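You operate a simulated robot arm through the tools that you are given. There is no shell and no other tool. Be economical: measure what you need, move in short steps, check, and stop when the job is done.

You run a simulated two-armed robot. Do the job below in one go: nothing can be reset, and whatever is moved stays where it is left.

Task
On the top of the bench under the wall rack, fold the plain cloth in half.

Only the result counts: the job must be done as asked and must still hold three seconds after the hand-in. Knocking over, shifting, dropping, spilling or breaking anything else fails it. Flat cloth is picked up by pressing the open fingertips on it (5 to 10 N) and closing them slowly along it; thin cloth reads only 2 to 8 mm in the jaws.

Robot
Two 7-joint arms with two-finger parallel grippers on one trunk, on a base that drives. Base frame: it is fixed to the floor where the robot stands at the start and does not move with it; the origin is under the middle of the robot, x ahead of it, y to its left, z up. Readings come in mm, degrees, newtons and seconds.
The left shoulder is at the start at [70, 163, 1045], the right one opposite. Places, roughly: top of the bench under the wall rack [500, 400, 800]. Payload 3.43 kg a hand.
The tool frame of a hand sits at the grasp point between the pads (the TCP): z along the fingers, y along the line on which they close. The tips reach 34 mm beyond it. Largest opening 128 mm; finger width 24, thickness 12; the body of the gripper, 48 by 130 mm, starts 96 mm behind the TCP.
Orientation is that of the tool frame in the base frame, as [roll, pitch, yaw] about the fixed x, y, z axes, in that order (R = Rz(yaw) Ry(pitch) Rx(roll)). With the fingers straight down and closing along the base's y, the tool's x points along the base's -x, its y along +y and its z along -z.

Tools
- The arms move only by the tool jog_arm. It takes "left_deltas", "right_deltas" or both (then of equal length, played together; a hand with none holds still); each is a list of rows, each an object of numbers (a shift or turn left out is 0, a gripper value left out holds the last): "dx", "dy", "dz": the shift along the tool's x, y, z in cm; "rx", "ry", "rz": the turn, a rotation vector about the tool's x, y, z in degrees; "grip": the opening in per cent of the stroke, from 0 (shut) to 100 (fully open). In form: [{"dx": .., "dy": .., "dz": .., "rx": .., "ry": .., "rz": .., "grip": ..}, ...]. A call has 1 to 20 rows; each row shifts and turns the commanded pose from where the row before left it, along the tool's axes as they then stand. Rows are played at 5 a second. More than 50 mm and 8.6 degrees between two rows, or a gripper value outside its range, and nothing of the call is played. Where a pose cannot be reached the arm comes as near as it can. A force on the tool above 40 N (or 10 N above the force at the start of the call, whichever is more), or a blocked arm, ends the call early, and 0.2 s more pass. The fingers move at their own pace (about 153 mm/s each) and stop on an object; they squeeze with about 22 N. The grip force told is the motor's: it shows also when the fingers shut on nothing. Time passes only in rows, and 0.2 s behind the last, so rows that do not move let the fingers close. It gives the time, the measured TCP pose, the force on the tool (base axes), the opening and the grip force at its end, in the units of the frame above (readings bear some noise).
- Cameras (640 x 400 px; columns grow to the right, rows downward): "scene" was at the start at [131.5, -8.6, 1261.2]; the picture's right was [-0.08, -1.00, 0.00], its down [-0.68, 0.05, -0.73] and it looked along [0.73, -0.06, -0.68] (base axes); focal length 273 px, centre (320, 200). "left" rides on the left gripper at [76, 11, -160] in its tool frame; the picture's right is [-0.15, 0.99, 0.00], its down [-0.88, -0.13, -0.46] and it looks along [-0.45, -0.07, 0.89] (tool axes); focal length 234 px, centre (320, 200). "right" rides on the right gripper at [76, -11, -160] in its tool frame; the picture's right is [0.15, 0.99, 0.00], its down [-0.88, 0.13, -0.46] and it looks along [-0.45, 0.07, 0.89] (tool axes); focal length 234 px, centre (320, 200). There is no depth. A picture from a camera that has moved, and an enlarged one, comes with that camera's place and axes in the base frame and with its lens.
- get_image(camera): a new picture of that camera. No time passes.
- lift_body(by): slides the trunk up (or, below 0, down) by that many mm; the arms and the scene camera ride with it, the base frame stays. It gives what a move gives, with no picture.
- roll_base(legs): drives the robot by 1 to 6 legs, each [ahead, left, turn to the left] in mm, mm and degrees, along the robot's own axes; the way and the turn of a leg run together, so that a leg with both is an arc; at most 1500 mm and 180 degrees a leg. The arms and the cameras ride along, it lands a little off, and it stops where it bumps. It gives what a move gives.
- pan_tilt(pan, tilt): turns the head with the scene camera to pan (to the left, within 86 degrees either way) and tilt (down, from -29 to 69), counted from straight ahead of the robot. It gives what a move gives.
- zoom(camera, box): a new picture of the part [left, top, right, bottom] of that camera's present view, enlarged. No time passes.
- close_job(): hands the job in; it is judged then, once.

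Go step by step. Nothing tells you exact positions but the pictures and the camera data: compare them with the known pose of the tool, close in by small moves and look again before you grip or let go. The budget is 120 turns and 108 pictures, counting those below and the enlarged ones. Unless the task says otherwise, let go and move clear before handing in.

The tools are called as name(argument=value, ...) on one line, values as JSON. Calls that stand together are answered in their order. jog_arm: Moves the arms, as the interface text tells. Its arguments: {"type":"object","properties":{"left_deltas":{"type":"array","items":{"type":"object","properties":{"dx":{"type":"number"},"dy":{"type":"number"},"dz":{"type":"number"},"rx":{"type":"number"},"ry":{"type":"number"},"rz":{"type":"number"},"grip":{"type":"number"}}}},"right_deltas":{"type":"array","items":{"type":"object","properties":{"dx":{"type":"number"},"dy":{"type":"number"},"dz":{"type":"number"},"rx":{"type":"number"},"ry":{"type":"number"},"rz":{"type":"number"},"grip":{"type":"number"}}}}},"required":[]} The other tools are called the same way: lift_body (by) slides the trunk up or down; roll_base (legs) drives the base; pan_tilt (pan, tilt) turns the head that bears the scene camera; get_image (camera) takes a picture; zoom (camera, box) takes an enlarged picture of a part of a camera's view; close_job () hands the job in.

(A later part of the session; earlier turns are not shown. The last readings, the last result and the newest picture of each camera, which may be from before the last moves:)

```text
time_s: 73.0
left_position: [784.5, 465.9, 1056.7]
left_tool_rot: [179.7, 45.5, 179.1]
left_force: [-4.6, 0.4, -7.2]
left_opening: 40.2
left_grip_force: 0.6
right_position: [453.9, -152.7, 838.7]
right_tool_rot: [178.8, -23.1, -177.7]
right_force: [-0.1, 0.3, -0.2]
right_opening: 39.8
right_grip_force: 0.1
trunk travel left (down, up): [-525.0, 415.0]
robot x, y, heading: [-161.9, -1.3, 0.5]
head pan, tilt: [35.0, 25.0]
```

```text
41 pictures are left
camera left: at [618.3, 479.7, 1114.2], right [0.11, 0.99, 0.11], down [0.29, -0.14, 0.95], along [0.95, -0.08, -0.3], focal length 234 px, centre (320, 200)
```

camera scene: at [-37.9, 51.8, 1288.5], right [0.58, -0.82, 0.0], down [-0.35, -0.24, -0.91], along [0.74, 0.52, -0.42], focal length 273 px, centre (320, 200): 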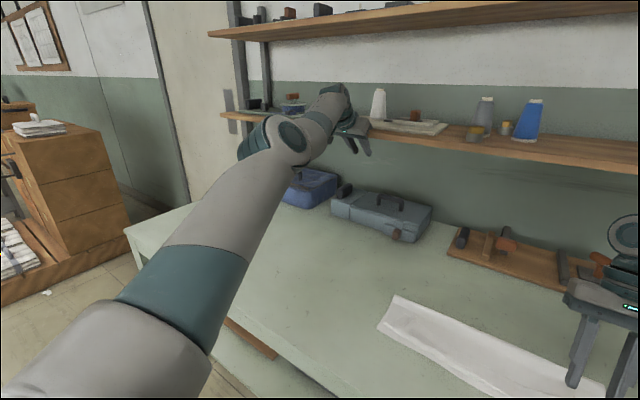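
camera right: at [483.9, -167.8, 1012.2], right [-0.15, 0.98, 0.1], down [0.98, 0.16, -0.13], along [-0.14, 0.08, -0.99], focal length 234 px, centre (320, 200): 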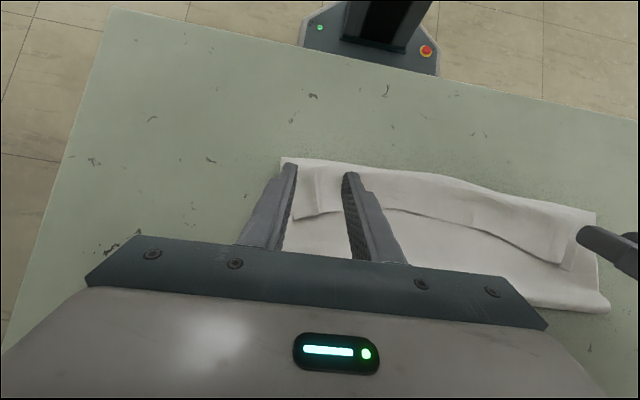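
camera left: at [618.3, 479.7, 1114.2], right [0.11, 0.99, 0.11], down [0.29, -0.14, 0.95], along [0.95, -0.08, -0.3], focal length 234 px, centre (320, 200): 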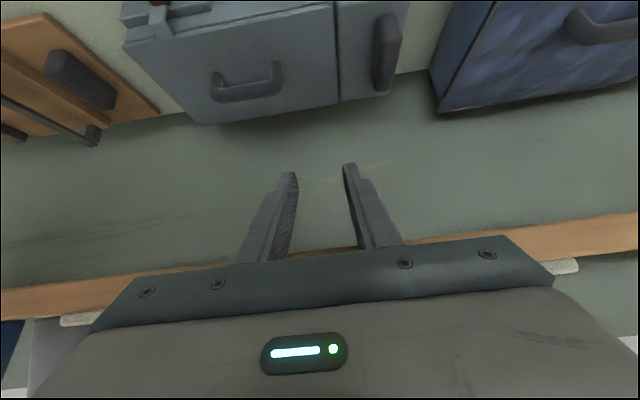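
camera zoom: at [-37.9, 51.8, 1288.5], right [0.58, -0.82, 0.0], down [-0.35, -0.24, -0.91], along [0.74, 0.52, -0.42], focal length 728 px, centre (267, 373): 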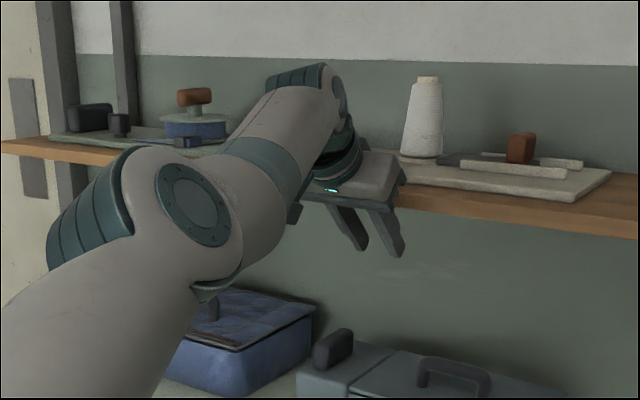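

The gripper body rests against the shelf's front edge; things on the shelf are still standing. I drive the base straight back so the arm leaves without wandering.

roll_base(legs=[[-200, 0, 0]])

get_image(camera="scene")

```text
time_s: 74.6
left_position: [581.8, 464.6, 1059.3]
left_tool_rot: [179.6, 45.6, 178.9]
left_force: [-0.7, -0.8, -0.2]
left_opening: 39.6
left_grip_force: 0.0
right_position: [249.0, -154.7, 837.7]
right_tool_rot: [178.9, -23.0, -177.7]
right_force: [0.0, -1.0, -0.4]
right_opening: 39.9
right_grip_force: 0.0
trunk travel left (down, up): [-525.0, 415.0]
robot x, y, heading: [-368.0, 1.9, 0.4]
head pan, tilt: [35.0, 25.0]
```

```text
40 pictures are left
camera scene: at [-242.2, 50.4, 1288.7], right [0.58, -0.82, 0.0], down [-0.35, -0.24, -0.91], along [0.74, 0.52, -0.42], focal length 273 px, centre (320, 200)
```

scene: 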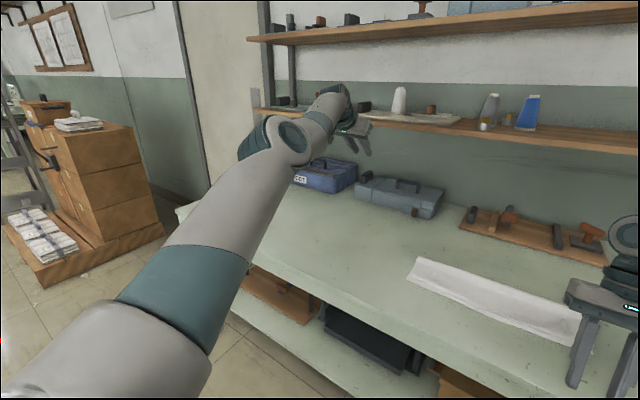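

Clear of the shelf, cloth undisturbed. With free space here, I pull the left hand in a little and turn the fingers up through the forearm line.

jog_arm(left_deltas=[{"dx": 2.1, "dz": -2.1}, {"dx": 2.1, "dz": -2.1}, {"dx": 2.1, "dz": -2.1}, {"ry": -7.5, "dz": -2}, {"ry": -7.5, "dz": -2}, {"ry": -7.5, "dz": -2}, {"ry": -7.5, "dz": -2}, {"ry": -7.5}, {"ry": -7.5}, {"ry": -7.5}, {"ry": -7.5}, {}])

get_image(camera="scene")

```text
time_s: 77.2
left_position: [630.0, 548.6, 1156.9]
left_tool_rot: [0.9, 74.4, 0.1]
left_force: [-0.4, -0.6, -0.6]
left_opening: 39.7
left_grip_force: 0.0
left hand out of reach, approached as far as the arm can: row 1, 2, 3, 4, 5, 6, 7, 8, 9
right_position: [248.4, -153.8, 838.7]
right_tool_rot: [178.8, -23.0, -177.7]
right_force: [0.7, -0.7, 0.2]
right_opening: 39.7
right_grip_force: 0.1
trunk travel left (down, up): [-525.0, 415.0]
robot x, y, heading: [-366.1, -1.6, 0.1]
head pan, tilt: [35.0, 25.0]
```

```text
39 pictures are left
camera scene: at [-242.5, 50.8, 1288.8], right [0.58, -0.82, 0.0], down [-0.34, -0.24, -0.91], along [0.74, 0.52, -0.42], focal length 273 px, centre (320, 200)
```

scene: 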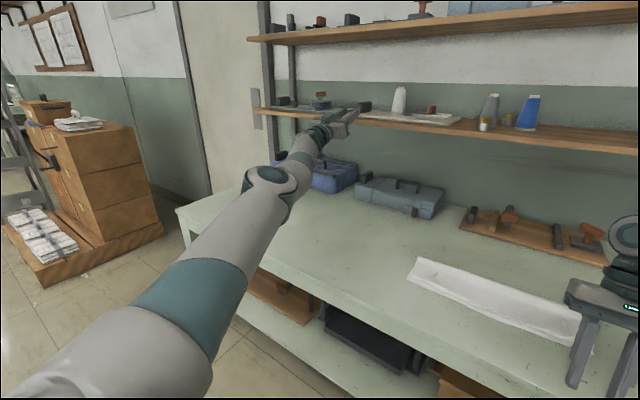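

jog_arm(left_deltas=[{"dz": -3}, {"dz": -3}, {"dz": -3}, {"dz": -3}, {"dz": -3}, {}])

get_image(camera="scene")

```text
time_s: 78.6
left_position: [488.2, 547.2, 1114.9]
left_tool_rot: [1.1, 74.5, 0.3]
left_force: [0.8, 0.0, -0.2]
left_opening: 39.6
left_grip_force: 0.1
right_position: [250.8, -156.6, 839.1]
right_tool_rot: [178.8, -23.1, -177.7]
right_force: [-0.6, 0.6, -0.1]
right_opening: 39.8
right_grip_force: 0.1
trunk travel left (down, up): [-525.0, 415.0]
robot x, y, heading: [-362.1, 0.2, 0.3]
head pan, tilt: [35.0, 25.0]
```

```text
38 pictures are left
camera scene: at [-241.4, 49.9, 1288.6], right [0.58, -0.82, 0.0], down [-0.35, -0.24, -0.91], along [0.74, 0.52, -0.42], focal length 273 px, centre (320, 200)
```

scene: 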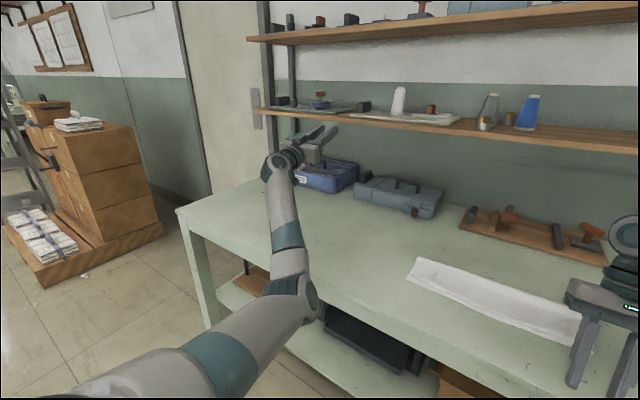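

The arm is free again, now with the elbow low. I turn the fingers back down gradually and watch.

jog_arm(left_deltas=[{"ry": 7.5}, {"ry": 7.5}, {"ry": 7.5}, {"ry": 7.5}, {"ry": 7.5}, {"ry": 7.5}, {"ry": 7.5}, {"ry": 7.5}, {"ry": 7.5}, {"ry": 7.5}, {"ry": 7.5}, {"ry": 7.5}, {"ry": 7.5}, {"ry": 7.5}, {}])

get_image(camera="scene")

```text
time_s: 81.8
left_position: [379.3, 521.4, 1082.0]
left_tool_rot: [179.8, 4.2, 179.2]
left_force: [-0.3, 0.4, 0.2]
left_opening: 39.7
left_grip_force: 0.0
left hand out of reach, approached as far as the arm can: row 10, 11, 12, 13, 14
right_position: [248.9, -155.1, 839.2]
right_tool_rot: [178.8, -23.0, -177.7]
right_force: [-0.4, -1.1, 0.6]
right_opening: 39.7
right_grip_force: 0.0
trunk travel left (down, up): [-525.0, 415.0]
robot x, y, heading: [-369.6, -2.1, 0.1]
head pan, tilt: [35.0, 25.0]
```

```text
37 pictures are left
camera scene: at [-242.0, 50.3, 1288.7], right [0.58, -0.82, 0.0], down [-0.35, -0.24, -0.91], along [0.74, 0.52, -0.42], focal length 273 px, centre (320, 200)
```

scene: 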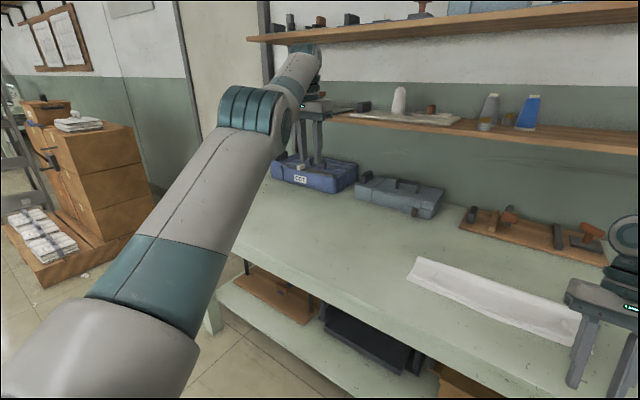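

jog_arm(left_deltas=[{"dz": 3, "dy": -2}, {"dz": 3, "dy": -2}, {"dz": 3, "dy": -2}, {"dz": 3, "dy": -2}, {"dz": 2, "dy": -3}, {"dy": -4}, {"dy": -4}, {"dy": -4}, {"dx": 2, "dy": -3}, {"dx": 2, "dy": -3}, {"dx": 2}, {"dx": 2}, {}])

get_image(camera="scene")

```text
time_s: 84.6
left_position: [469.5, 258.4, 974.9]
left_tool_rot: [179.8, 4.1, 179.3]
left_force: [-0.6, -0.4, -0.4]
left_opening: 39.7
left_grip_force: 0.1
left hand out of reach, approached as far as the arm can: row 1, 2, 3, 4, 5, 6, 7, 8, 9, 10, 11, 12
right_position: [249.3, -155.5, 838.2]
right_tool_rot: [178.8, -23.1, -177.8]
right_force: [0.0, -0.1, 0.2]
right_opening: 39.7
right_grip_force: 0.0
trunk travel left (down, up): [-525.0, 415.0]
robot x, y, heading: [-367.8, 1.0, 0.3]
head pan, tilt: [35.0, 25.0]
```

```text
36 pictures are left
camera scene: at [-241.5, 50.5, 1288.6], right [0.58, -0.82, 0.0], down [-0.35, -0.24, -0.91], along [0.74, 0.52, -0.42], focal length 273 px, centre (320, 200)
```

scene: 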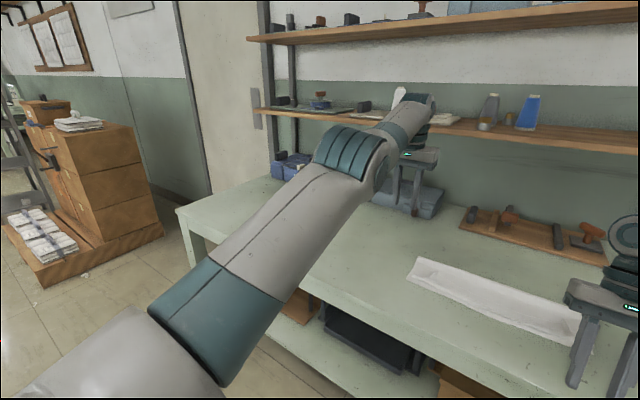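

Raising the trunk makes the forearms slope downward, which should relieve the left wrist's bend limit. I lift by 300 mm well away from the shelf and turn the head back.

lift_body(by=300)

pan_tilt(pan=0, tilt=50)

jog_arm(left_deltas=[{"dz": 4}, {"dz": 4}, {"dz": 4}, {"dz": 4}, {"dz": 4}, {"dz": 4, "dx": 2}, {"dz": 4, "dx": 3}, {"dx": 4}, {"dx": 4}, {}], right_deltas=[{"ry": -6}, {"ry": -6}, {"ry": -6}, {"ry": -5, "dz": 3}, {"dz": 4}, {"dz": 4}, {"dz": 4}, {"dz": 4}, {"dz": 4}, {}])

get_image(camera="scene")

```text
time_s: 87.6
left_position: [469.2, 258.8, 1274.7]
left_tool_rot: [179.7, 4.0, 179.2]
left_force: [0.8, 0.3, -0.4]
left_opening: 39.5
left_grip_force: 0.1
right_position: [250.8, -155.5, 1139.1]
right_tool_rot: [178.9, -23.0, -177.7]
right_force: [-0.4, -0.4, 0.2]
right_opening: 40.0
right_grip_force: 0.1
trunk travel left (down, up): [-825.0, 115.0]
robot x, y, heading: [-367.5, -0.9, 0.3]
head pan, tilt: [35.0, 25.0]
```

```text
time_s: 88.6
left_position: [467.9, 258.6, 1274.1]
left_tool_rot: [179.9, 4.2, 179.2]
left_force: [0.4, 0.3, 0.3]
left_opening: 39.7
left_grip_force: 0.1
right_position: [249.9, -154.9, 1138.5]
right_tool_rot: [178.7, -23.1, -177.8]
right_force: [1.1, -0.8, 0.0]
right_opening: 39.7
right_grip_force: 0.0
trunk travel left (down, up): [-825.0, 115.0]
robot x, y, heading: [-366.8, -1.9, 0.3]
head pan, tilt: [0.0, 50.0]
```

```text
time_s: 90.8
left_position: [361.1, 260.5, 985.5]
left_tool_rot: [179.8, 3.9, 179.1]
left_force: [-0.5, -0.2, -0.5]
left_opening: 39.6
left_grip_force: 0.1
left hand out of reach, approached as far as the arm can: row 1, 3, 5
right_position: [246.1, -151.6, 905.6]
right_tool_rot: [178.9, 0.0, -178.2]
right_force: [-0.1, 0.8, 0.3]
right_opening: 39.8
right_grip_force: 0.1
trunk travel left (down, up): [-825.0, 115.0]
robot x, y, heading: [-366.4, 0.1, 0.3]
head pan, tilt: [0.0, 50.0]
```

```text
35 pictures are left
camera scene: at [-239.3, -2.7, 1551.1], right [0.0, -1.0, 0.0], down [-0.77, 0.0, -0.64], along [0.64, 0.0, -0.77], focal length 273 px, centre (320, 200)
```

scene: 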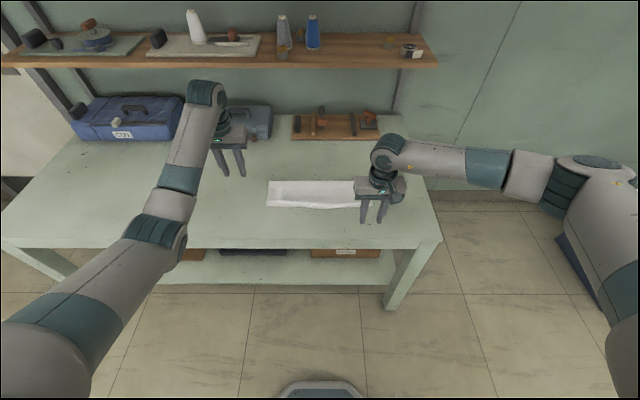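

Both arms now move freely with the trunk up. I drive forward again toward the cloth.

roll_base(legs=[[190, 0, 0]])

jog_arm(left_deltas=[{"dx": 1.5, "dy": -2.5, "dz": 2}, {"dx": 1.5, "dy": -2.5, "dz": 2}, {"dx": 1, "dy": -2.5, "dz": 2}, {"dx": 1, "dy": -2.5, "dz": 2}, {"dy": -1.5, "dz": 3, "ry": 4}, {}], right_deltas=[{"dx": -0.6, "dz": 1}, {"dx": -0.6, "dz": 1}, {"dx": -0.6, "dz": 1}, {"dx": -0.6, "dz": 1}, {"dx": -0.6, "dz": 1}, {}])

get_image(camera="scene")

get_image(camera="left")

```text
time_s: 92.4
left_position: [550.1, 260.6, 987.8]
left_tool_rot: [179.8, 4.1, 179.2]
left_force: [0.4, -0.4, 0.8]
left_opening: 39.6
left_grip_force: 0.1
right_position: [433.5, -151.8, 907.2]
right_tool_rot: [178.9, -0.1, -178.3]
right_force: [-0.4, 0.2, 0.6]
right_opening: 39.6
right_grip_force: 0.1
trunk travel left (down, up): [-825.0, 115.0]
robot x, y, heading: [-179.2, -2.1, 0.1]
head pan, tilt: [0.0, 50.0]
```

```text
time_s: 93.8
left_position: [506.9, 147.4, 874.6]
left_tool_rot: [179.9, 0.1, 179.3]
left_force: [-0.8, -0.7, 0.4]
left_opening: 39.7
left_grip_force: 0.0
right_position: [463.2, -149.1, 856.9]
right_tool_rot: [178.9, 0.0, -178.2]
right_force: [0.3, 0.0, -0.4]
right_opening: 39.9
right_grip_force: 0.2
trunk travel left (down, up): [-825.0, 115.0]
robot x, y, heading: [-176.8, 4.3, 0.3]
head pan, tilt: [0.0, 50.0]
```

```text
34 pictures are left
camera scene: at [-51.5, -1.7, 1551.2], right [0.0, -1.0, 0.0], down [-0.77, 0.0, -0.64], along [0.64, 0.0, -0.77], focal length 273 px, centre (320, 200)
```

scene: 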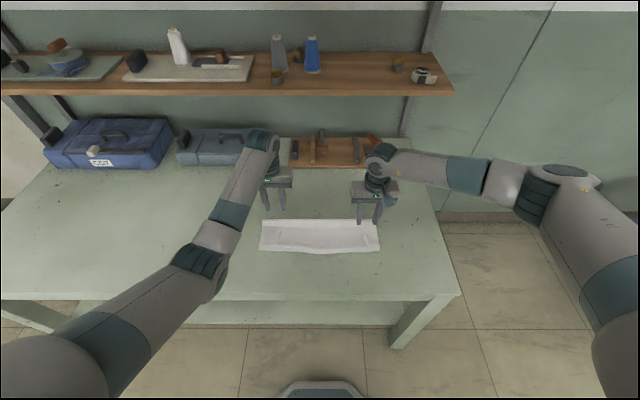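

```text
33 pictures are left
camera left: at [429.8, 158.6, 1034.0], right [0.16, 0.99, 0.0], down [0.88, -0.14, 0.46], along [0.45, -0.07, -0.89], focal length 234 px, centre (320, 200)
```

left: 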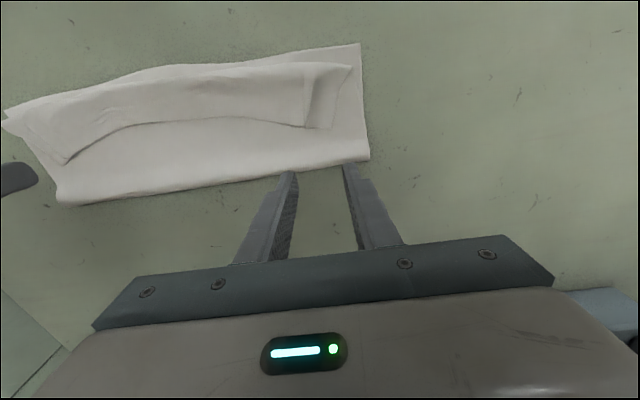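

The left camera shows the flap edge and its ridge at (474, 139). I move both hands over the ridges at a −20° tilt.

jog_arm(left_deltas=[{"dx": 1.8, "dy": -0.3, "dz": 2.2}, {"dx": 1.8, "dy": -0.3, "dz": 2.2}, {"ry": 6.7}, {"ry": 6.7}, {"ry": 6.7}, {}], right_deltas=[{"dx": 0.25, "dy": 0.1, "dz": 1.3}, {"dx": 0.25, "dy": 0.1, "dz": 1.3}, {"ry": 6.7}, {"ry": 6.7}, {"ry": 6.7}, {}])

zoom(camera="left", box=[220, 80, 420, 205])

zoom(camera="right", box=[220, 80, 420, 205])

```text
time_s: 95.2
left_position: [468.9, 143.1, 829.6]
left_tool_rot: [179.7, -20.1, 179.3]
left_force: [1.0, -0.2, 0.7]
left_opening: 39.5
left_grip_force: 0.1
right_position: [459.1, -147.5, 830.5]
right_tool_rot: [178.8, -20.2, -177.8]
right_force: [-0.6, 0.4, -0.3]
right_opening: 39.8
right_grip_force: 0.0
trunk travel left (down, up): [-825.0, 115.0]
robot x, y, heading: [-176.6, -1.0, 0.3]
head pan, tilt: [0.0, 50.0]
```

```text
3.20 times, centred on (320, 142) of left
camera zoom: at [454.4, 152.9, 1005.7], right [0.15, 0.99, -0.05], down [0.98, -0.14, 0.12], along [0.12, -0.06, -0.99], focal length 749 px, centre (320, 384)
```

zoom: 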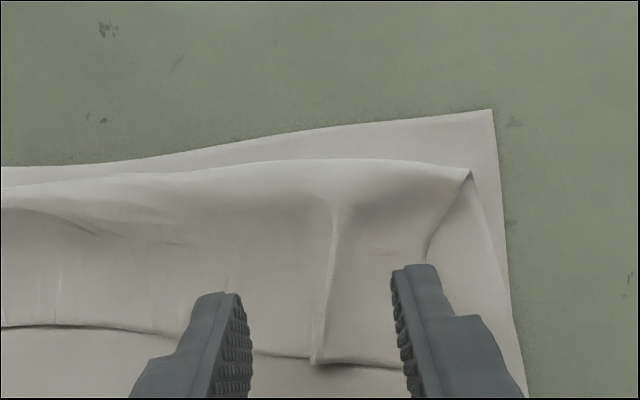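

```text
3.20 times, centred on (320, 142) of right
camera zoom: at [443.8, -162.3, 1005.7], right [-0.17, 0.98, 0.07], down [0.98, 0.16, 0.13], along [0.11, 0.09, -0.99], focal length 749 px, centre (320, 384)
```

zoom: 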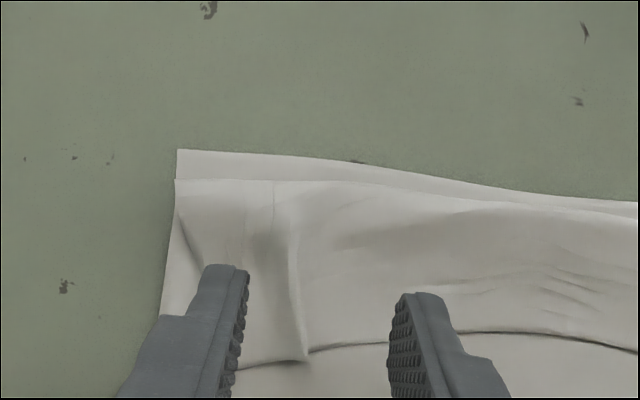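

jog_arm(left_deltas=[{"dx": -0.62, "dz": 1.1}, {"dx": -0.62, "dz": 1.1}, {}], right_deltas=[{"dx": -0.43, "dz": 1.18}, {"dx": -0.43, "dz": 1.18}, {}])

jog_arm(left_deltas=[{"dx": -0.1, "dz": 0.28}, {}], right_deltas=[{"dx": -0.1, "dz": 0.28}, {}])

jog_arm(left_deltas=[{"dx": -0.1, "dz": 0.28}, {}], right_deltas=[{"dx": -0.1, "dz": 0.28}, {}])

```text
time_s: 96.0
left_position: [472.9, 143.8, 804.7]
left_tool_rot: [179.8, -20.0, 179.4]
left_force: [0.2, 0.0, -0.8]
left_opening: 39.7
left_grip_force: 0.0
right_position: [458.9, -146.0, 804.8]
right_tool_rot: [178.8, -20.1, -177.8]
right_force: [-0.2, 0.7, 0.1]
right_opening: 39.9
right_grip_force: 0.0
trunk travel left (down, up): [-825.0, 115.0]
robot x, y, heading: [-179.0, 1.8, 0.2]
head pan, tilt: [0.0, 50.0]
```

```text
time_s: 96.6
left_position: [473.5, 143.7, 801.2]
left_tool_rot: [179.8, -20.0, 179.3]
left_force: [-0.4, -0.3, 0.4]
left_opening: 39.6
left_grip_force: 0.0
right_position: [458.6, -146.6, 803.3]
right_tool_rot: [178.8, -20.2, -177.9]
right_force: [0.6, 0.1, -0.3]
right_opening: 39.7
right_grip_force: 0.1
trunk travel left (down, up): [-825.0, 115.0]
robot x, y, heading: [-175.1, 3.3, 0.5]
head pan, tilt: [0.0, 50.0]
```

```text
time_s: 97.2
left_position: [474.3, 142.9, 798.8]
left_tool_rot: [179.8, -20.0, 179.4]
left_force: [-0.1, 0.6, 0.5]
left_opening: 39.7
left_grip_force: 0.1
right_position: [459.0, -148.0, 799.6]
right_tool_rot: [178.8, -20.2, -177.6]
right_force: [0.2, -0.7, -0.3]
right_opening: 39.5
right_grip_force: 0.1
trunk travel left (down, up): [-825.0, 115.0]
robot x, y, heading: [-175.0, -0.7, 0.3]
head pan, tilt: [0.0, 50.0]
```

jog_arm(left_deltas=[{"dx": -0.1, "dz": 0.28}, {}], right_deltas=[{"dx": -0.1, "dz": 0.28}, {}])

jog_arm(left_deltas=[{"dx": -0.07, "dz": 0.19}, {}], right_deltas=[{"dx": -0.07, "dz": 0.19}, {}])

zoom(camera="left", box=[220, 80, 420, 205])

zoom(camera="right", box=[220, 80, 420, 205])

```text
time_s: 97.8
left_position: [475.6, 142.9, 796.8]
left_tool_rot: [179.8, -20.0, 179.3]
left_force: [0.7, -0.4, -0.5]
left_opening: 39.6
left_grip_force: 0.1
right_position: [458.0, -147.1, 797.2]
right_tool_rot: [178.9, -20.0, -177.8]
right_force: [-0.5, -0.9, -0.4]
right_opening: 39.6
right_grip_force: 0.1
trunk travel left (down, up): [-825.0, 115.0]
robot x, y, heading: [-176.7, -1.5, 0.3]
head pan, tilt: [0.0, 50.0]
```

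```text
time_s: 98.4
left_position: [475.4, 141.7, 793.2]
left_tool_rot: [179.7, -20.0, 179.3]
left_force: [0.7, -0.3, -0.5]
left_opening: 39.9
left_grip_force: 0.0
right_position: [458.0, -146.2, 794.2]
right_tool_rot: [178.7, -20.1, -177.8]
right_force: [1.4, 0.6, 0.1]
right_opening: 39.7
right_grip_force: 0.1
trunk travel left (down, up): [-825.0, 115.0]
robot x, y, heading: [-177.6, -1.6, 0.1]
head pan, tilt: [0.0, 50.0]
```

```text
3.20 times, centred on (320, 142) of left
camera zoom: at [458.0, 152.9, 970.0], right [0.15, 0.99, -0.05], down [0.98, -0.14, 0.13], along [0.12, -0.06, -0.99], focal length 749 px, centre (320, 384)
```

zoom: 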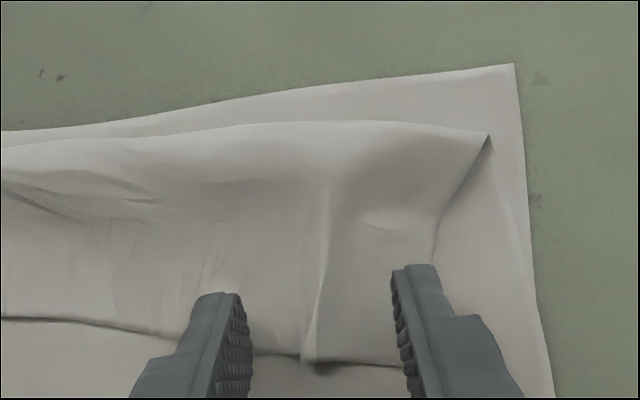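

```text
3.20 times, centred on (320, 142) of right
camera zoom: at [443.3, -161.8, 970.0], right [-0.17, 0.98, 0.07], down [0.98, 0.16, 0.13], along [0.11, 0.09, -0.99], focal length 749 px, centre (320, 384)
```

zoom: 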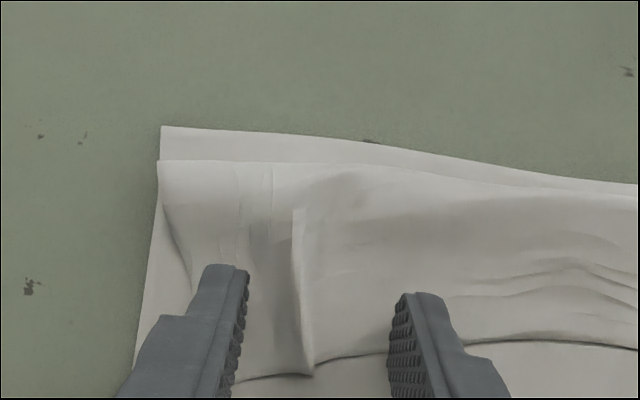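

Tips are at flap level and straddle the ridges. I go down a touch more and close slowly.

jog_arm(left_deltas=[{"dx": -0.07, "dz": 0.19}, {}], right_deltas=[{"dx": -0.07, "dz": 0.19}, {}])

jog_arm(left_deltas=[{"dx": -0.04, "dz": 0.11}, {}], right_deltas=[{"dx": -0.04, "dz": 0.11}, {}])

```text
time_s: 99.0
left_position: [474.7, 142.6, 792.1]
left_tool_rot: [179.7, -20.0, 179.3]
left_force: [0.4, 0.2, -0.2]
left_opening: 39.9
left_grip_force: 0.1
right_position: [458.9, -146.7, 792.3]
right_tool_rot: [178.8, -20.1, -177.7]
right_force: [-0.5, 0.2, 0.6]
right_opening: 39.8
right_grip_force: 0.0
trunk travel left (down, up): [-825.0, 115.0]
robot x, y, heading: [-174.9, -0.9, 0.3]
head pan, tilt: [0.0, 50.0]
```

```text
time_s: 99.6
left_position: [474.2, 141.4, 791.3]
left_tool_rot: [179.8, -20.0, 179.3]
left_force: [0.1, 0.2, 0.6]
left_opening: 39.6
left_grip_force: 0.0
right_position: [459.3, -147.0, 791.0]
right_tool_rot: [178.8, -20.0, -177.8]
right_force: [0.0, -1.1, -0.5]
right_opening: 39.9
right_grip_force: 0.0
trunk travel left (down, up): [-825.0, 115.0]
robot x, y, heading: [-175.7, 3.1, 0.2]
head pan, tilt: [0.0, 50.0]
```

jog_arm(left_deltas=[{"dx": -0.05, "dz": 0.14}, {"grip": 27}, {"grip": 23}, {"grip": 19}, {"grip": 15}, {"grip": 11}, {"grip": 8}, {"grip": 5}, {"grip": 2}, {"grip": 0}, {}, {}], right_deltas=[{"dx": -0.05, "dz": 0.14}, {"grip": 27}, {"grip": 23}, {"grip": 19}, {"grip": 15}, {"grip": 11}, {"grip": 8}, {"grip": 5}, {"grip": 2}, {"grip": 0}, {}, {}])

zoom(camera="left", box=[220, 80, 420, 205])

zoom(camera="right", box=[220, 80, 420, 205])

```text
time_s: 102.2
left_position: [474.2, 141.6, 788.7]
left_tool_rot: [179.8, -20.0, 179.2]
left_force: [0.2, -8.0, 1.1]
left_opening: 2.9
left_grip_force: 22.3
right_position: [458.9, -145.9, 790.8]
right_tool_rot: [178.7, -20.1, -177.9]
right_force: [0.9, 8.1, -0.7]
right_opening: 2.9
right_grip_force: 22.0
trunk travel left (down, up): [-825.0, 115.0]
robot x, y, heading: [-174.9, -2.4, 0.1]
head pan, tilt: [0.0, 50.0]
```

```text
3.20 times, centred on (320, 142) of left
camera zoom: at [457.7, 151.8, 965.0], right [0.15, 0.99, -0.05], down [0.98, -0.14, 0.13], along [0.12, -0.07, -0.99], focal length 749 px, centre (320, 384)
```

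zoom: 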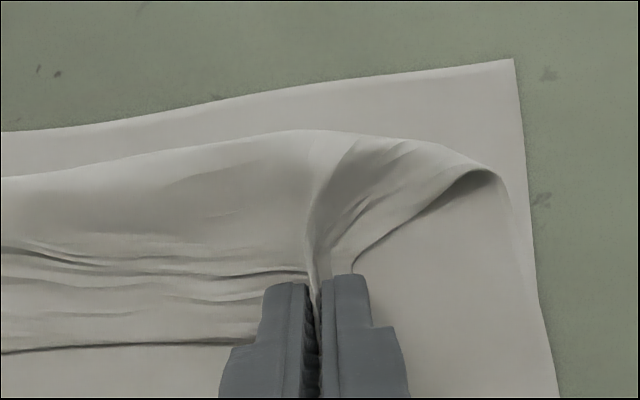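

```text
3.20 times, centred on (320, 142) of right
camera zoom: at [443.6, -161.0, 965.7], right [-0.17, 0.98, 0.07], down [0.98, 0.16, 0.13], along [0.11, 0.09, -0.99], focal length 749 px, centre (320, 384)
```

zoom: 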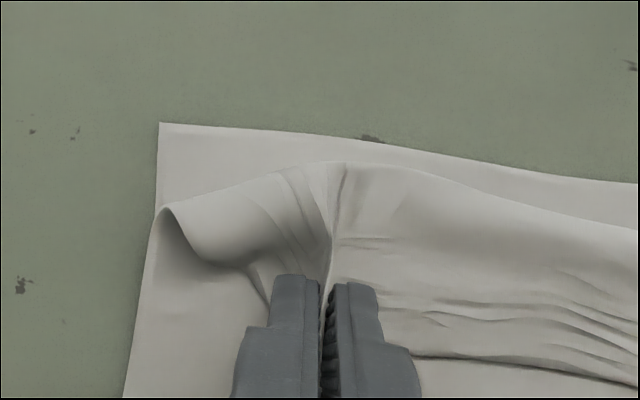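

Both jaws hold only the flap (2.9 mm, cloth taut between them). I lift it and drive forward a little to unroll the upper half.

jog_arm(left_deltas=[{"dz": -1.4, "dy": -0.2}, {"dz": -1.4}, {"dz": -1.4}, {"dz": -1.4}, {"dz": -1.5}, {"dz": -1.5}, {}], right_deltas=[{"dz": -1.4, "dy": 0.2}, {"dz": -1.4}, {"dz": -1.4}, {"dz": -1.4}, {"dz": -1.5}, {"dz": -1.5}, {}])

roll_base(legs=[[80, 0, 0]])

get_image(camera="scene")

```text
time_s: 103.8
left_position: [504.2, 138.5, 869.0]
left_tool_rot: [179.8, -20.2, 179.3]
left_force: [0.4, -3.2, -0.1]
left_opening: 2.5
left_grip_force: 22.1
right_position: [489.0, -144.0, 870.6]
right_tool_rot: [178.8, -20.2, -177.8]
right_force: [0.3, 3.4, -1.1]
right_opening: 2.5
right_grip_force: 22.4
trunk travel left (down, up): [-825.0, 115.0]
robot x, y, heading: [-177.0, -2.8, 0.3]
head pan, tilt: [0.0, 50.0]
```

```text
time_s: 104.8
left_position: [585.4, 137.4, 870.0]
left_tool_rot: [179.8, -20.0, 179.4]
left_force: [-0.2, -2.6, 0.2]
left_opening: 2.6
left_grip_force: 22.2
right_position: [569.4, -144.7, 871.5]
right_tool_rot: [178.7, -20.2, -177.9]
right_force: [-0.3, 2.8, 0.1]
right_opening: 2.5
right_grip_force: 22.3
trunk travel left (down, up): [-825.0, 115.0]
robot x, y, heading: [-97.0, -2.0, 0.1]
head pan, tilt: [0.0, 50.0]
```

```text
26 pictures are left
camera scene: at [30.1, -2.0, 1551.4], right [0.0, -1.0, 0.0], down [-0.77, 0.0, -0.64], along [0.64, 0.0, -0.77], focal length 273 px, centre (320, 200)
```

scene: 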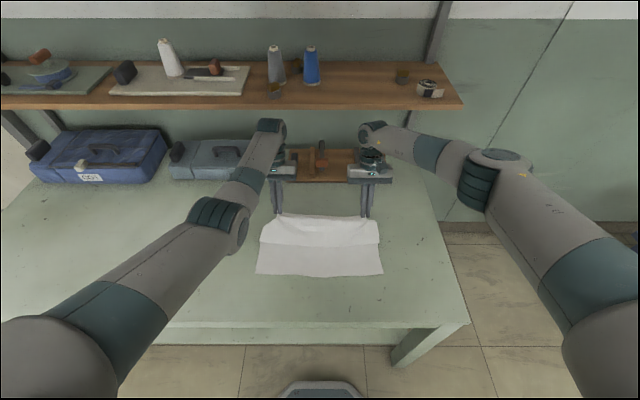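

The upper half unrolls nicely; from this squarer view the near edge is straight at x≈396. I bring both hands level and slightly forward of the half line (≈555) to draw out the slack, then check the bend line.

jog_arm(left_deltas=[{"ry": -6.7}, {"ry": -6.7}, {"ry": -6.6}, {"dx": -1.5, "dz": -1.07, "dy": 0.2}, {"dx": -1.5, "dz": -1.07, "dy": 0.2}, {"dx": -1.5, "dz": -1.07}, {}], right_deltas=[{"ry": -6.7}, {"ry": -6.7}, {"ry": -6.6}, {"dx": -2.03, "dz": -1.0, "dy": 0.2}, {"dx": -2.03, "dz": -1.0, "dy": 0.2}, {"dx": -2.03, "dz": -1.0}, {}])

zoom(camera="scene", box=[210, 160, 430, 297])

```text
time_s: 106.4
left_position: [631.1, 140.7, 901.4]
left_tool_rot: [179.8, 0.0, 179.1]
left_force: [0.4, 0.2, 0.0]
left_opening: 2.9
left_grip_force: 21.8
right_position: [631.7, -137.9, 900.6]
right_tool_rot: [178.9, -0.1, -178.2]
right_force: [0.6, 0.4, 0.5]
right_opening: 2.7
right_grip_force: 22.0
trunk travel left (down, up): [-825.0, 115.0]
robot x, y, heading: [-95.7, -3.3, -0.1]
head pan, tilt: [0.0, 50.0]
```

```text
2.91 times, centred on (320, 228) of scene
camera zoom: at [31.1, -2.1, 1551.2], right [0.0, -1.0, 0.0], down [-0.77, 0.0, -0.64], along [0.64, 0.0, -0.77], focal length 795 px, centre (320, 117)
```

zoom: 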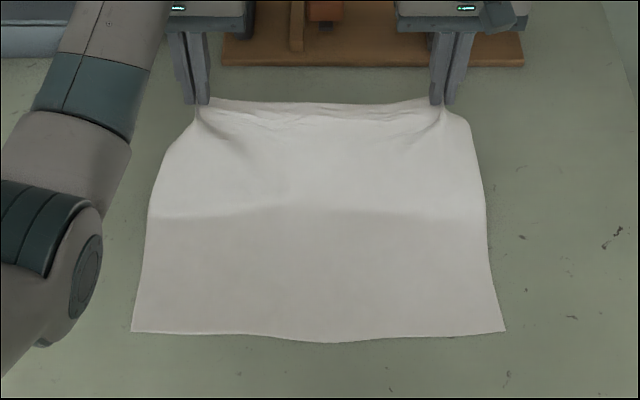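

The bend line is at x≈547 and nearly taut. I swing slightly further forward to roll the bend out to ≈560, then play the arc with the sheet kept taut, stopping before release to check.

jog_arm(left_deltas=[{"dx": -1.55, "dz": 1.55}, {"dx": -1.55, "dz": 1.55}, {}, {"dx": 2.3, "dz": -1.5}, {"dx": 2.3, "dz": -1.5}, {"dx": 2.39, "dz": -0.45, "ry": -5}, {"dx": 2.34, "dz": -0.66, "ry": -5}, {"dx": 2.48, "dz": -0.08, "ry": -6}, {"dx": 2.46, "dz": -0.34, "ry": -6}, {"dx": 2.52, "dz": 0.19, "ry": -7}, {"dx": 2.53, "dz": -0.12, "ry": -7}, {"dx": 1.93, "dz": 0.24, "ry": -6}, {"dx": 1.94, "dz": 0.03, "ry": -6}, {"dx": 2.9, "dz": 0.35, "ry": -8}, {"dx": 1.76, "dz": 0.38, "ry": -4}, {}], right_deltas=[{"dx": -1.55, "dz": 1.55}, {"dx": -1.55, "dz": 1.55}, {}, {"dx": 2.3, "dz": -1.5}, {"dx": 2.3, "dz": -1.5}, {"dx": 2.39, "dz": -0.45, "ry": -5}, {"dx": 2.34, "dz": -0.66, "ry": -5}, {"dx": 2.48, "dz": -0.08, "ry": -6}, {"dx": 2.46, "dz": -0.34, "ry": -6}, {"dx": 2.52, "dz": 0.19, "ry": -7}, {"dx": 2.53, "dz": -0.12, "ry": -7}, {"dx": 1.93, "dz": 0.24, "ry": -6}, {"dx": 1.94, "dz": 0.03, "ry": -6}, {"dx": 2.9, "dz": 0.35, "ry": -8}, {"dx": 1.76, "dz": 0.38, "ry": -4}, {}])

zoom(camera="scene", box=[210, 180, 430, 317])

get_image(camera="left")

```text
time_s: 109.8
left_position: [421.6, 142.7, 816.5]
left_tool_rot: [179.5, 60.0, 178.6]
left_force: [1.2, -11.7, 2.7]
left_opening: 3.6
left_grip_force: 22.0
right_position: [468.5, -144.6, 873.2]
right_tool_rot: [178.4, 37.7, -179.1]
right_force: [-2.5, 12.1, -1.9]
right_opening: 2.8
right_grip_force: 21.8
right hand out of reach, approached as far as the arm can: row 12, 13, 14, 15
trunk travel left (down, up): [-825.0, 115.0]
robot x, y, heading: [-98.4, -2.4, 0.1]
head pan, tilt: [0.0, 50.0]
```

```text
2.91 times, centred on (320, 248) of scene
camera zoom: at [30.4, -3.9, 1551.3], right [0.0, -1.0, 0.0], down [-0.77, 0.0, -0.64], along [0.64, 0.0, -0.77], focal length 795 px, centre (320, 59)
```

zoom: 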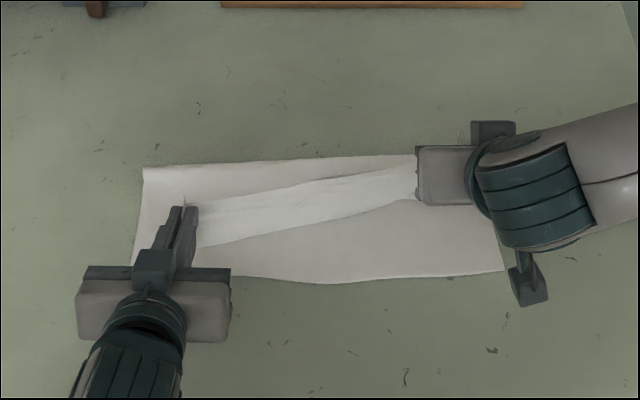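

```text
23 pictures are left
camera left: at [244.9, 156.8, 829.4], right [0.09, 0.99, 0.13], down [0.04, -0.14, 0.99], along [1.0, -0.08, -0.05], focal length 234 px, centre (320, 200)
```

left: 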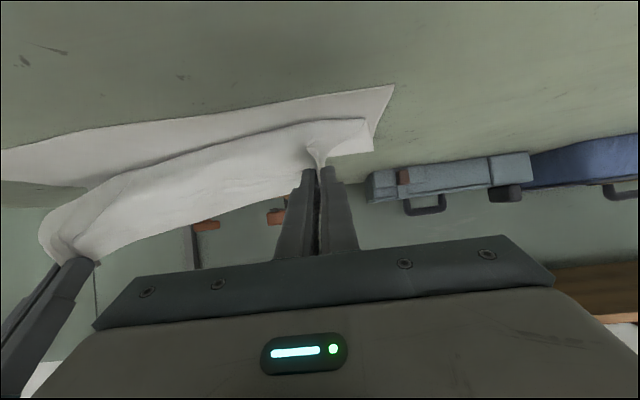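

The left hand made the whole arc but the right one stopped at 38° tilt. I bring the right hand along to the same place keeping that tilt, then try to tilt it further there.

jog_arm(right_deltas=[{"dx": 1.52, "dz": 0.53}, {"dx": 1.52, "dz": 0.53}, {"dx": 1.52, "dz": 0.53}, {"dx": 1.52, "dz": 0.53}, {"ry": -4}, {"ry": -4}, {}])

zoom(camera="scene", box=[210, 180, 430, 317])

```text
time_s: 111.4
left_position: [422.2, 144.4, 815.1]
left_tool_rot: [179.5, 60.0, 178.8]
left_force: [2.3, -12.3, 2.1]
left_opening: 3.5
left_grip_force: 22.0
right_position: [468.9, -143.7, 873.4]
right_tool_rot: [178.6, 37.8, -179.1]
right_force: [-1.4, 12.8, -1.8]
right_opening: 2.9
right_grip_force: 21.5
right hand out of reach, approached as far as the arm can: row 1, 2, 3, 4, 5, 6
trunk travel left (down, up): [-825.0, 115.0]
robot x, y, heading: [-94.3, 1.8, 0.0]
head pan, tilt: [0.0, 50.0]
```

```text
2.91 times, centred on (320, 248) of scene
camera zoom: at [31.1, -2.1, 1551.2], right [0.0, -1.0, 0.0], down [-0.77, 0.0, -0.64], along [0.64, 0.0, -0.77], focal length 795 px, centre (320, 59)
```

zoom: 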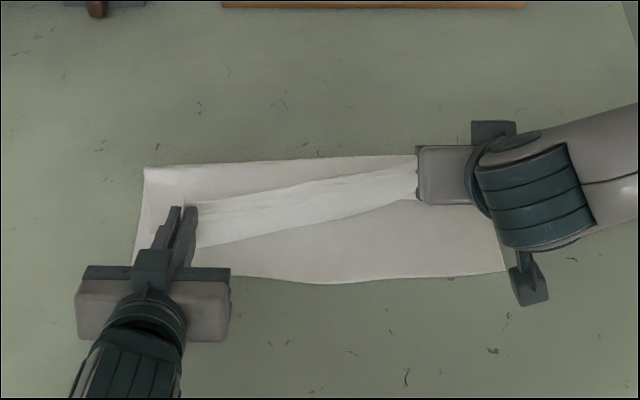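

The right wrist can't tilt further with the trunk this high, so I unroll again. While keeping the cloth held, I lower the trunk in small steps (raising the hands first each time) to suit both wrists.

jog_arm(left_deltas=[{"ry": 7.5}, {"ry": 7.5}, {"ry": 7.5}, {"ry": 7.5}, {"dx": -2.4, "dz": 0.1}, {"dx": -2.4, "dz": 0.2}, {"dx": -2.4, "dz": 0.3}, {"dx": -2.4, "dz": 0.3}, {"dx": -2.4, "dz": 0.3}, {"dx": -2.4, "dz": 0.4}, {"dx": -2.4, "dz": 0.4}, {"dx": -2.4, "dz": 0.4}, {}], right_deltas=[{"ry": 1.9}, {"ry": 1.9}, {"ry": 1.9}, {"ry": 2}, {"dx": -1.52, "dz": 0.63}, {"dx": -1.52, "dz": 0.63}, {"dx": -1.52, "dz": 0.63}, {"dx": -1.52, "dz": 0.63}, {"dx": -1.52, "dz": 0.63}, {"dx": -1.52, "dz": 0.63}, {"dx": -1.52, "dz": 0.63}, {"dx": -1.52, "dz": 0.63}, {}])

jog_arm(left_deltas=[{"dx": -1.75, "dz": -3.03}, {"dx": -1.75, "dz": -3.03}, {}], right_deltas=[{"dx": -1.75, "dz": -3.03}, {"dx": -1.75, "dz": -3.03}, {}])

lift_body(by=-70)

get_image(camera="scene")

```text
time_s: 114.2
left_position: [598.3, 141.7, 890.6]
left_tool_rot: [179.7, 30.0, 179.1]
left_force: [-0.1, -1.2, -1.4]
left_opening: 2.7
left_grip_force: 21.9
right_position: [598.9, -140.9, 889.7]
right_tool_rot: [178.6, 30.2, -179.0]
right_force: [-0.2, 1.3, 0.4]
right_opening: 2.8
right_grip_force: 22.5
trunk travel left (down, up): [-825.0, 115.0]
robot x, y, heading: [-96.8, -3.2, 0.2]
head pan, tilt: [0.0, 50.0]
```

```text
time_s: 115.0
left_position: [599.9, 140.3, 959.3]
left_tool_rot: [179.7, 29.9, 179.0]
left_force: [-0.3, -0.9, -0.4]
left_opening: 2.4
left_grip_force: 21.9
right_position: [599.2, -140.3, 958.4]
right_tool_rot: [178.7, 30.1, -178.8]
right_force: [0.0, 1.0, -0.8]
right_opening: 2.8
right_grip_force: 22.3
trunk travel left (down, up): [-825.0, 115.0]
robot x, y, heading: [-94.3, 2.8, -0.1]
head pan, tilt: [0.0, 50.0]
```

```text
time_s: 116.1
left_position: [599.6, 139.8, 889.7]
left_tool_rot: [179.7, 30.0, 179.2]
left_force: [-1.4, -1.2, -0.8]
left_opening: 2.6
left_grip_force: 21.4
right_position: [597.7, -140.8, 889.6]
right_tool_rot: [178.7, 30.1, -179.0]
right_force: [0.2, 0.3, 0.8]
right_opening: 2.4
right_grip_force: 22.4
trunk travel left (down, up): [-755.0, 185.0]
robot x, y, heading: [-99.4, 0.8, 0.3]
head pan, tilt: [0.0, 50.0]
```

```text
21 pictures are left
camera scene: at [31.2, -2.0, 1481.2], right [0.0, -1.0, 0.0], down [-0.77, 0.0, -0.64], along [0.64, 0.0, -0.77], focal length 273 px, centre (320, 200)
```

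scene: 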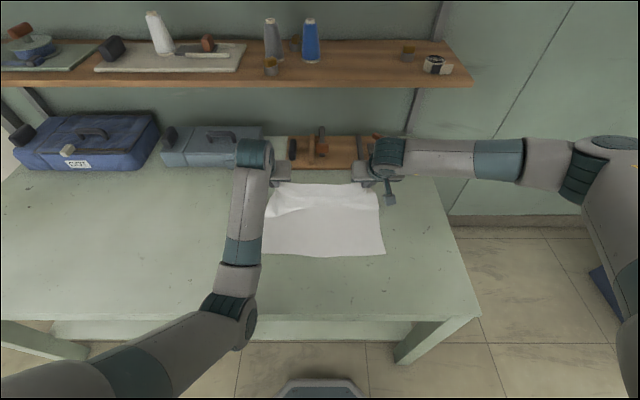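

Lowering works but the lift tugged the cloth about 30 mm forward, which is harmless. I drive back first so the next lifts hang straight, then finish lowering the trunk and backing up.

roll_base(legs=[[-65, 0, 0]])

jog_arm(left_deltas=[{"dx": -1.75, "dz": -3.03}, {"dx": -1.75, "dz": -3.03}, {}], right_deltas=[{"dx": -1.75, "dz": -3.03}, {"dx": -1.75, "dz": -3.03}, {}])

lift_body(by=-70)

jog_arm(left_deltas=[{"dx": -1.75, "dz": -3.03}, {"dx": -1.75, "dz": -3.03}, {}], right_deltas=[{"dx": -1.75, "dz": -3.03}, {"dx": -1.75, "dz": -3.03}, {}])

lift_body(by=-70)

jog_arm(left_deltas=[{"dx": -2.8, "dz": 1.62}, {"dx": -2.8, "dz": 1.62}, {"dx": -2.8, "dz": 1.62}, {"dx": -2.8, "dz": 1.62}, {}], right_deltas=[{"dx": -2.8, "dz": 1.62}, {"dx": -2.8, "dz": 1.62}, {"dx": -2.8, "dz": 1.62}, {"dx": -2.8, "dz": 1.62}, {}])

get_image(camera="scene")

```text
time_s: 117.1
left_position: [537.1, 140.1, 889.0]
left_tool_rot: [179.6, 29.9, 179.1]
left_force: [0.0, -1.6, 0.2]
left_opening: 2.7
left_grip_force: 21.2
right_position: [536.0, -140.6, 888.8]
right_tool_rot: [178.8, 30.2, -178.9]
right_force: [-0.2, 1.3, 0.3]
right_opening: 2.7
right_grip_force: 21.8
trunk travel left (down, up): [-755.0, 185.0]
robot x, y, heading: [-157.4, -0.5, 0.1]
head pan, tilt: [0.0, 50.0]
```

```text
time_s: 117.9
left_position: [537.8, 138.7, 959.0]
left_tool_rot: [179.7, 29.9, 179.0]
left_force: [0.6, -1.5, -0.5]
left_opening: 2.5
left_grip_force: 21.4
right_position: [535.9, -142.2, 959.3]
right_tool_rot: [178.7, 30.1, -178.9]
right_force: [0.6, 1.5, -0.4]
right_opening: 2.9
right_grip_force: 21.9
trunk travel left (down, up): [-755.0, 185.0]
robot x, y, heading: [-156.9, -0.3, -0.0]
head pan, tilt: [0.0, 50.0]
```

```text
time_s: 119.0
left_position: [539.6, 139.8, 889.2]
left_tool_rot: [179.6, 30.0, 179.2]
left_force: [0.0, -0.6, 0.0]
left_opening: 2.9
left_grip_force: 21.5
right_position: [535.0, -141.5, 889.7]
right_tool_rot: [178.7, 30.1, -178.9]
right_force: [0.1, 0.0, -0.1]
right_opening: 2.6
right_grip_force: 22.5
trunk travel left (down, up): [-685.0, 255.0]
robot x, y, heading: [-158.3, -0.4, -0.1]
head pan, tilt: [0.0, 50.0]
```

```text
time_s: 119.8
left_position: [540.4, 140.1, 956.8]
left_tool_rot: [179.8, 29.9, 179.1]
left_force: [-0.5, -1.3, -0.7]
left_opening: 2.6
left_grip_force: 21.8
right_position: [535.8, -141.9, 959.0]
right_tool_rot: [178.8, 30.2, -178.8]
right_force: [0.5, 1.0, 0.1]
right_opening: 2.9
right_grip_force: 21.6
trunk travel left (down, up): [-685.0, 255.0]
robot x, y, heading: [-159.3, 3.7, 0.2]
head pan, tilt: [0.0, 50.0]
```

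```text
time_s: 120.9
left_position: [539.6, 140.2, 889.0]
left_tool_rot: [179.8, 30.1, 179.0]
left_force: [0.1, -1.3, 0.6]
left_opening: 2.5
left_grip_force: 22.2
right_position: [534.1, -144.5, 889.9]
right_tool_rot: [178.7, 30.1, -179.0]
right_force: [-0.5, 2.2, 0.2]
right_opening: 2.7
right_grip_force: 22.2
trunk travel left (down, up): [-615.0, 325.0]
robot x, y, heading: [-157.1, 1.4, 0.2]
head pan, tilt: [0.0, 50.0]
```

```text
time_s: 122.1
left_position: [667.4, 138.4, 888.5]
left_tool_rot: [179.7, 30.0, 179.0]
left_force: [-1.1, -0.1, -0.2]
left_opening: 2.8
left_grip_force: 22.0
right_position: [664.6, -138.4, 893.0]
right_tool_rot: [178.7, 30.2, -178.9]
right_force: [-0.5, -0.1, 0.7]
right_opening: 2.8
right_grip_force: 22.2
trunk travel left (down, up): [-615.0, 325.0]
robot x, y, heading: [-156.0, 0.8, -0.2]
head pan, tilt: [0.0, 50.0]
```

```text
20 pictures are left
camera scene: at [-32.7, -2.8, 1341.3], right [0.0, -1.0, 0.0], down [-0.77, 0.0, -0.64], along [0.64, 0.0, -0.77], focal length 273 px, centre (320, 200)
```

scene: 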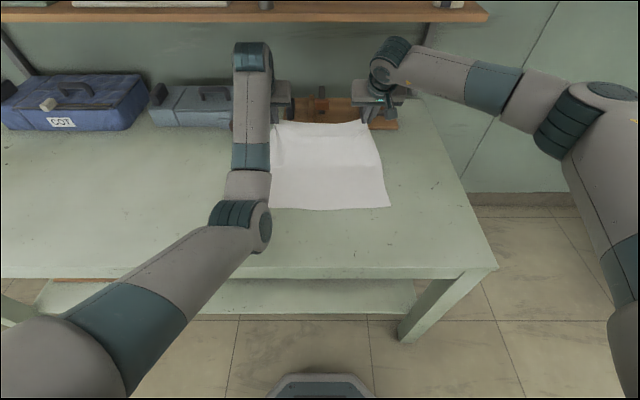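

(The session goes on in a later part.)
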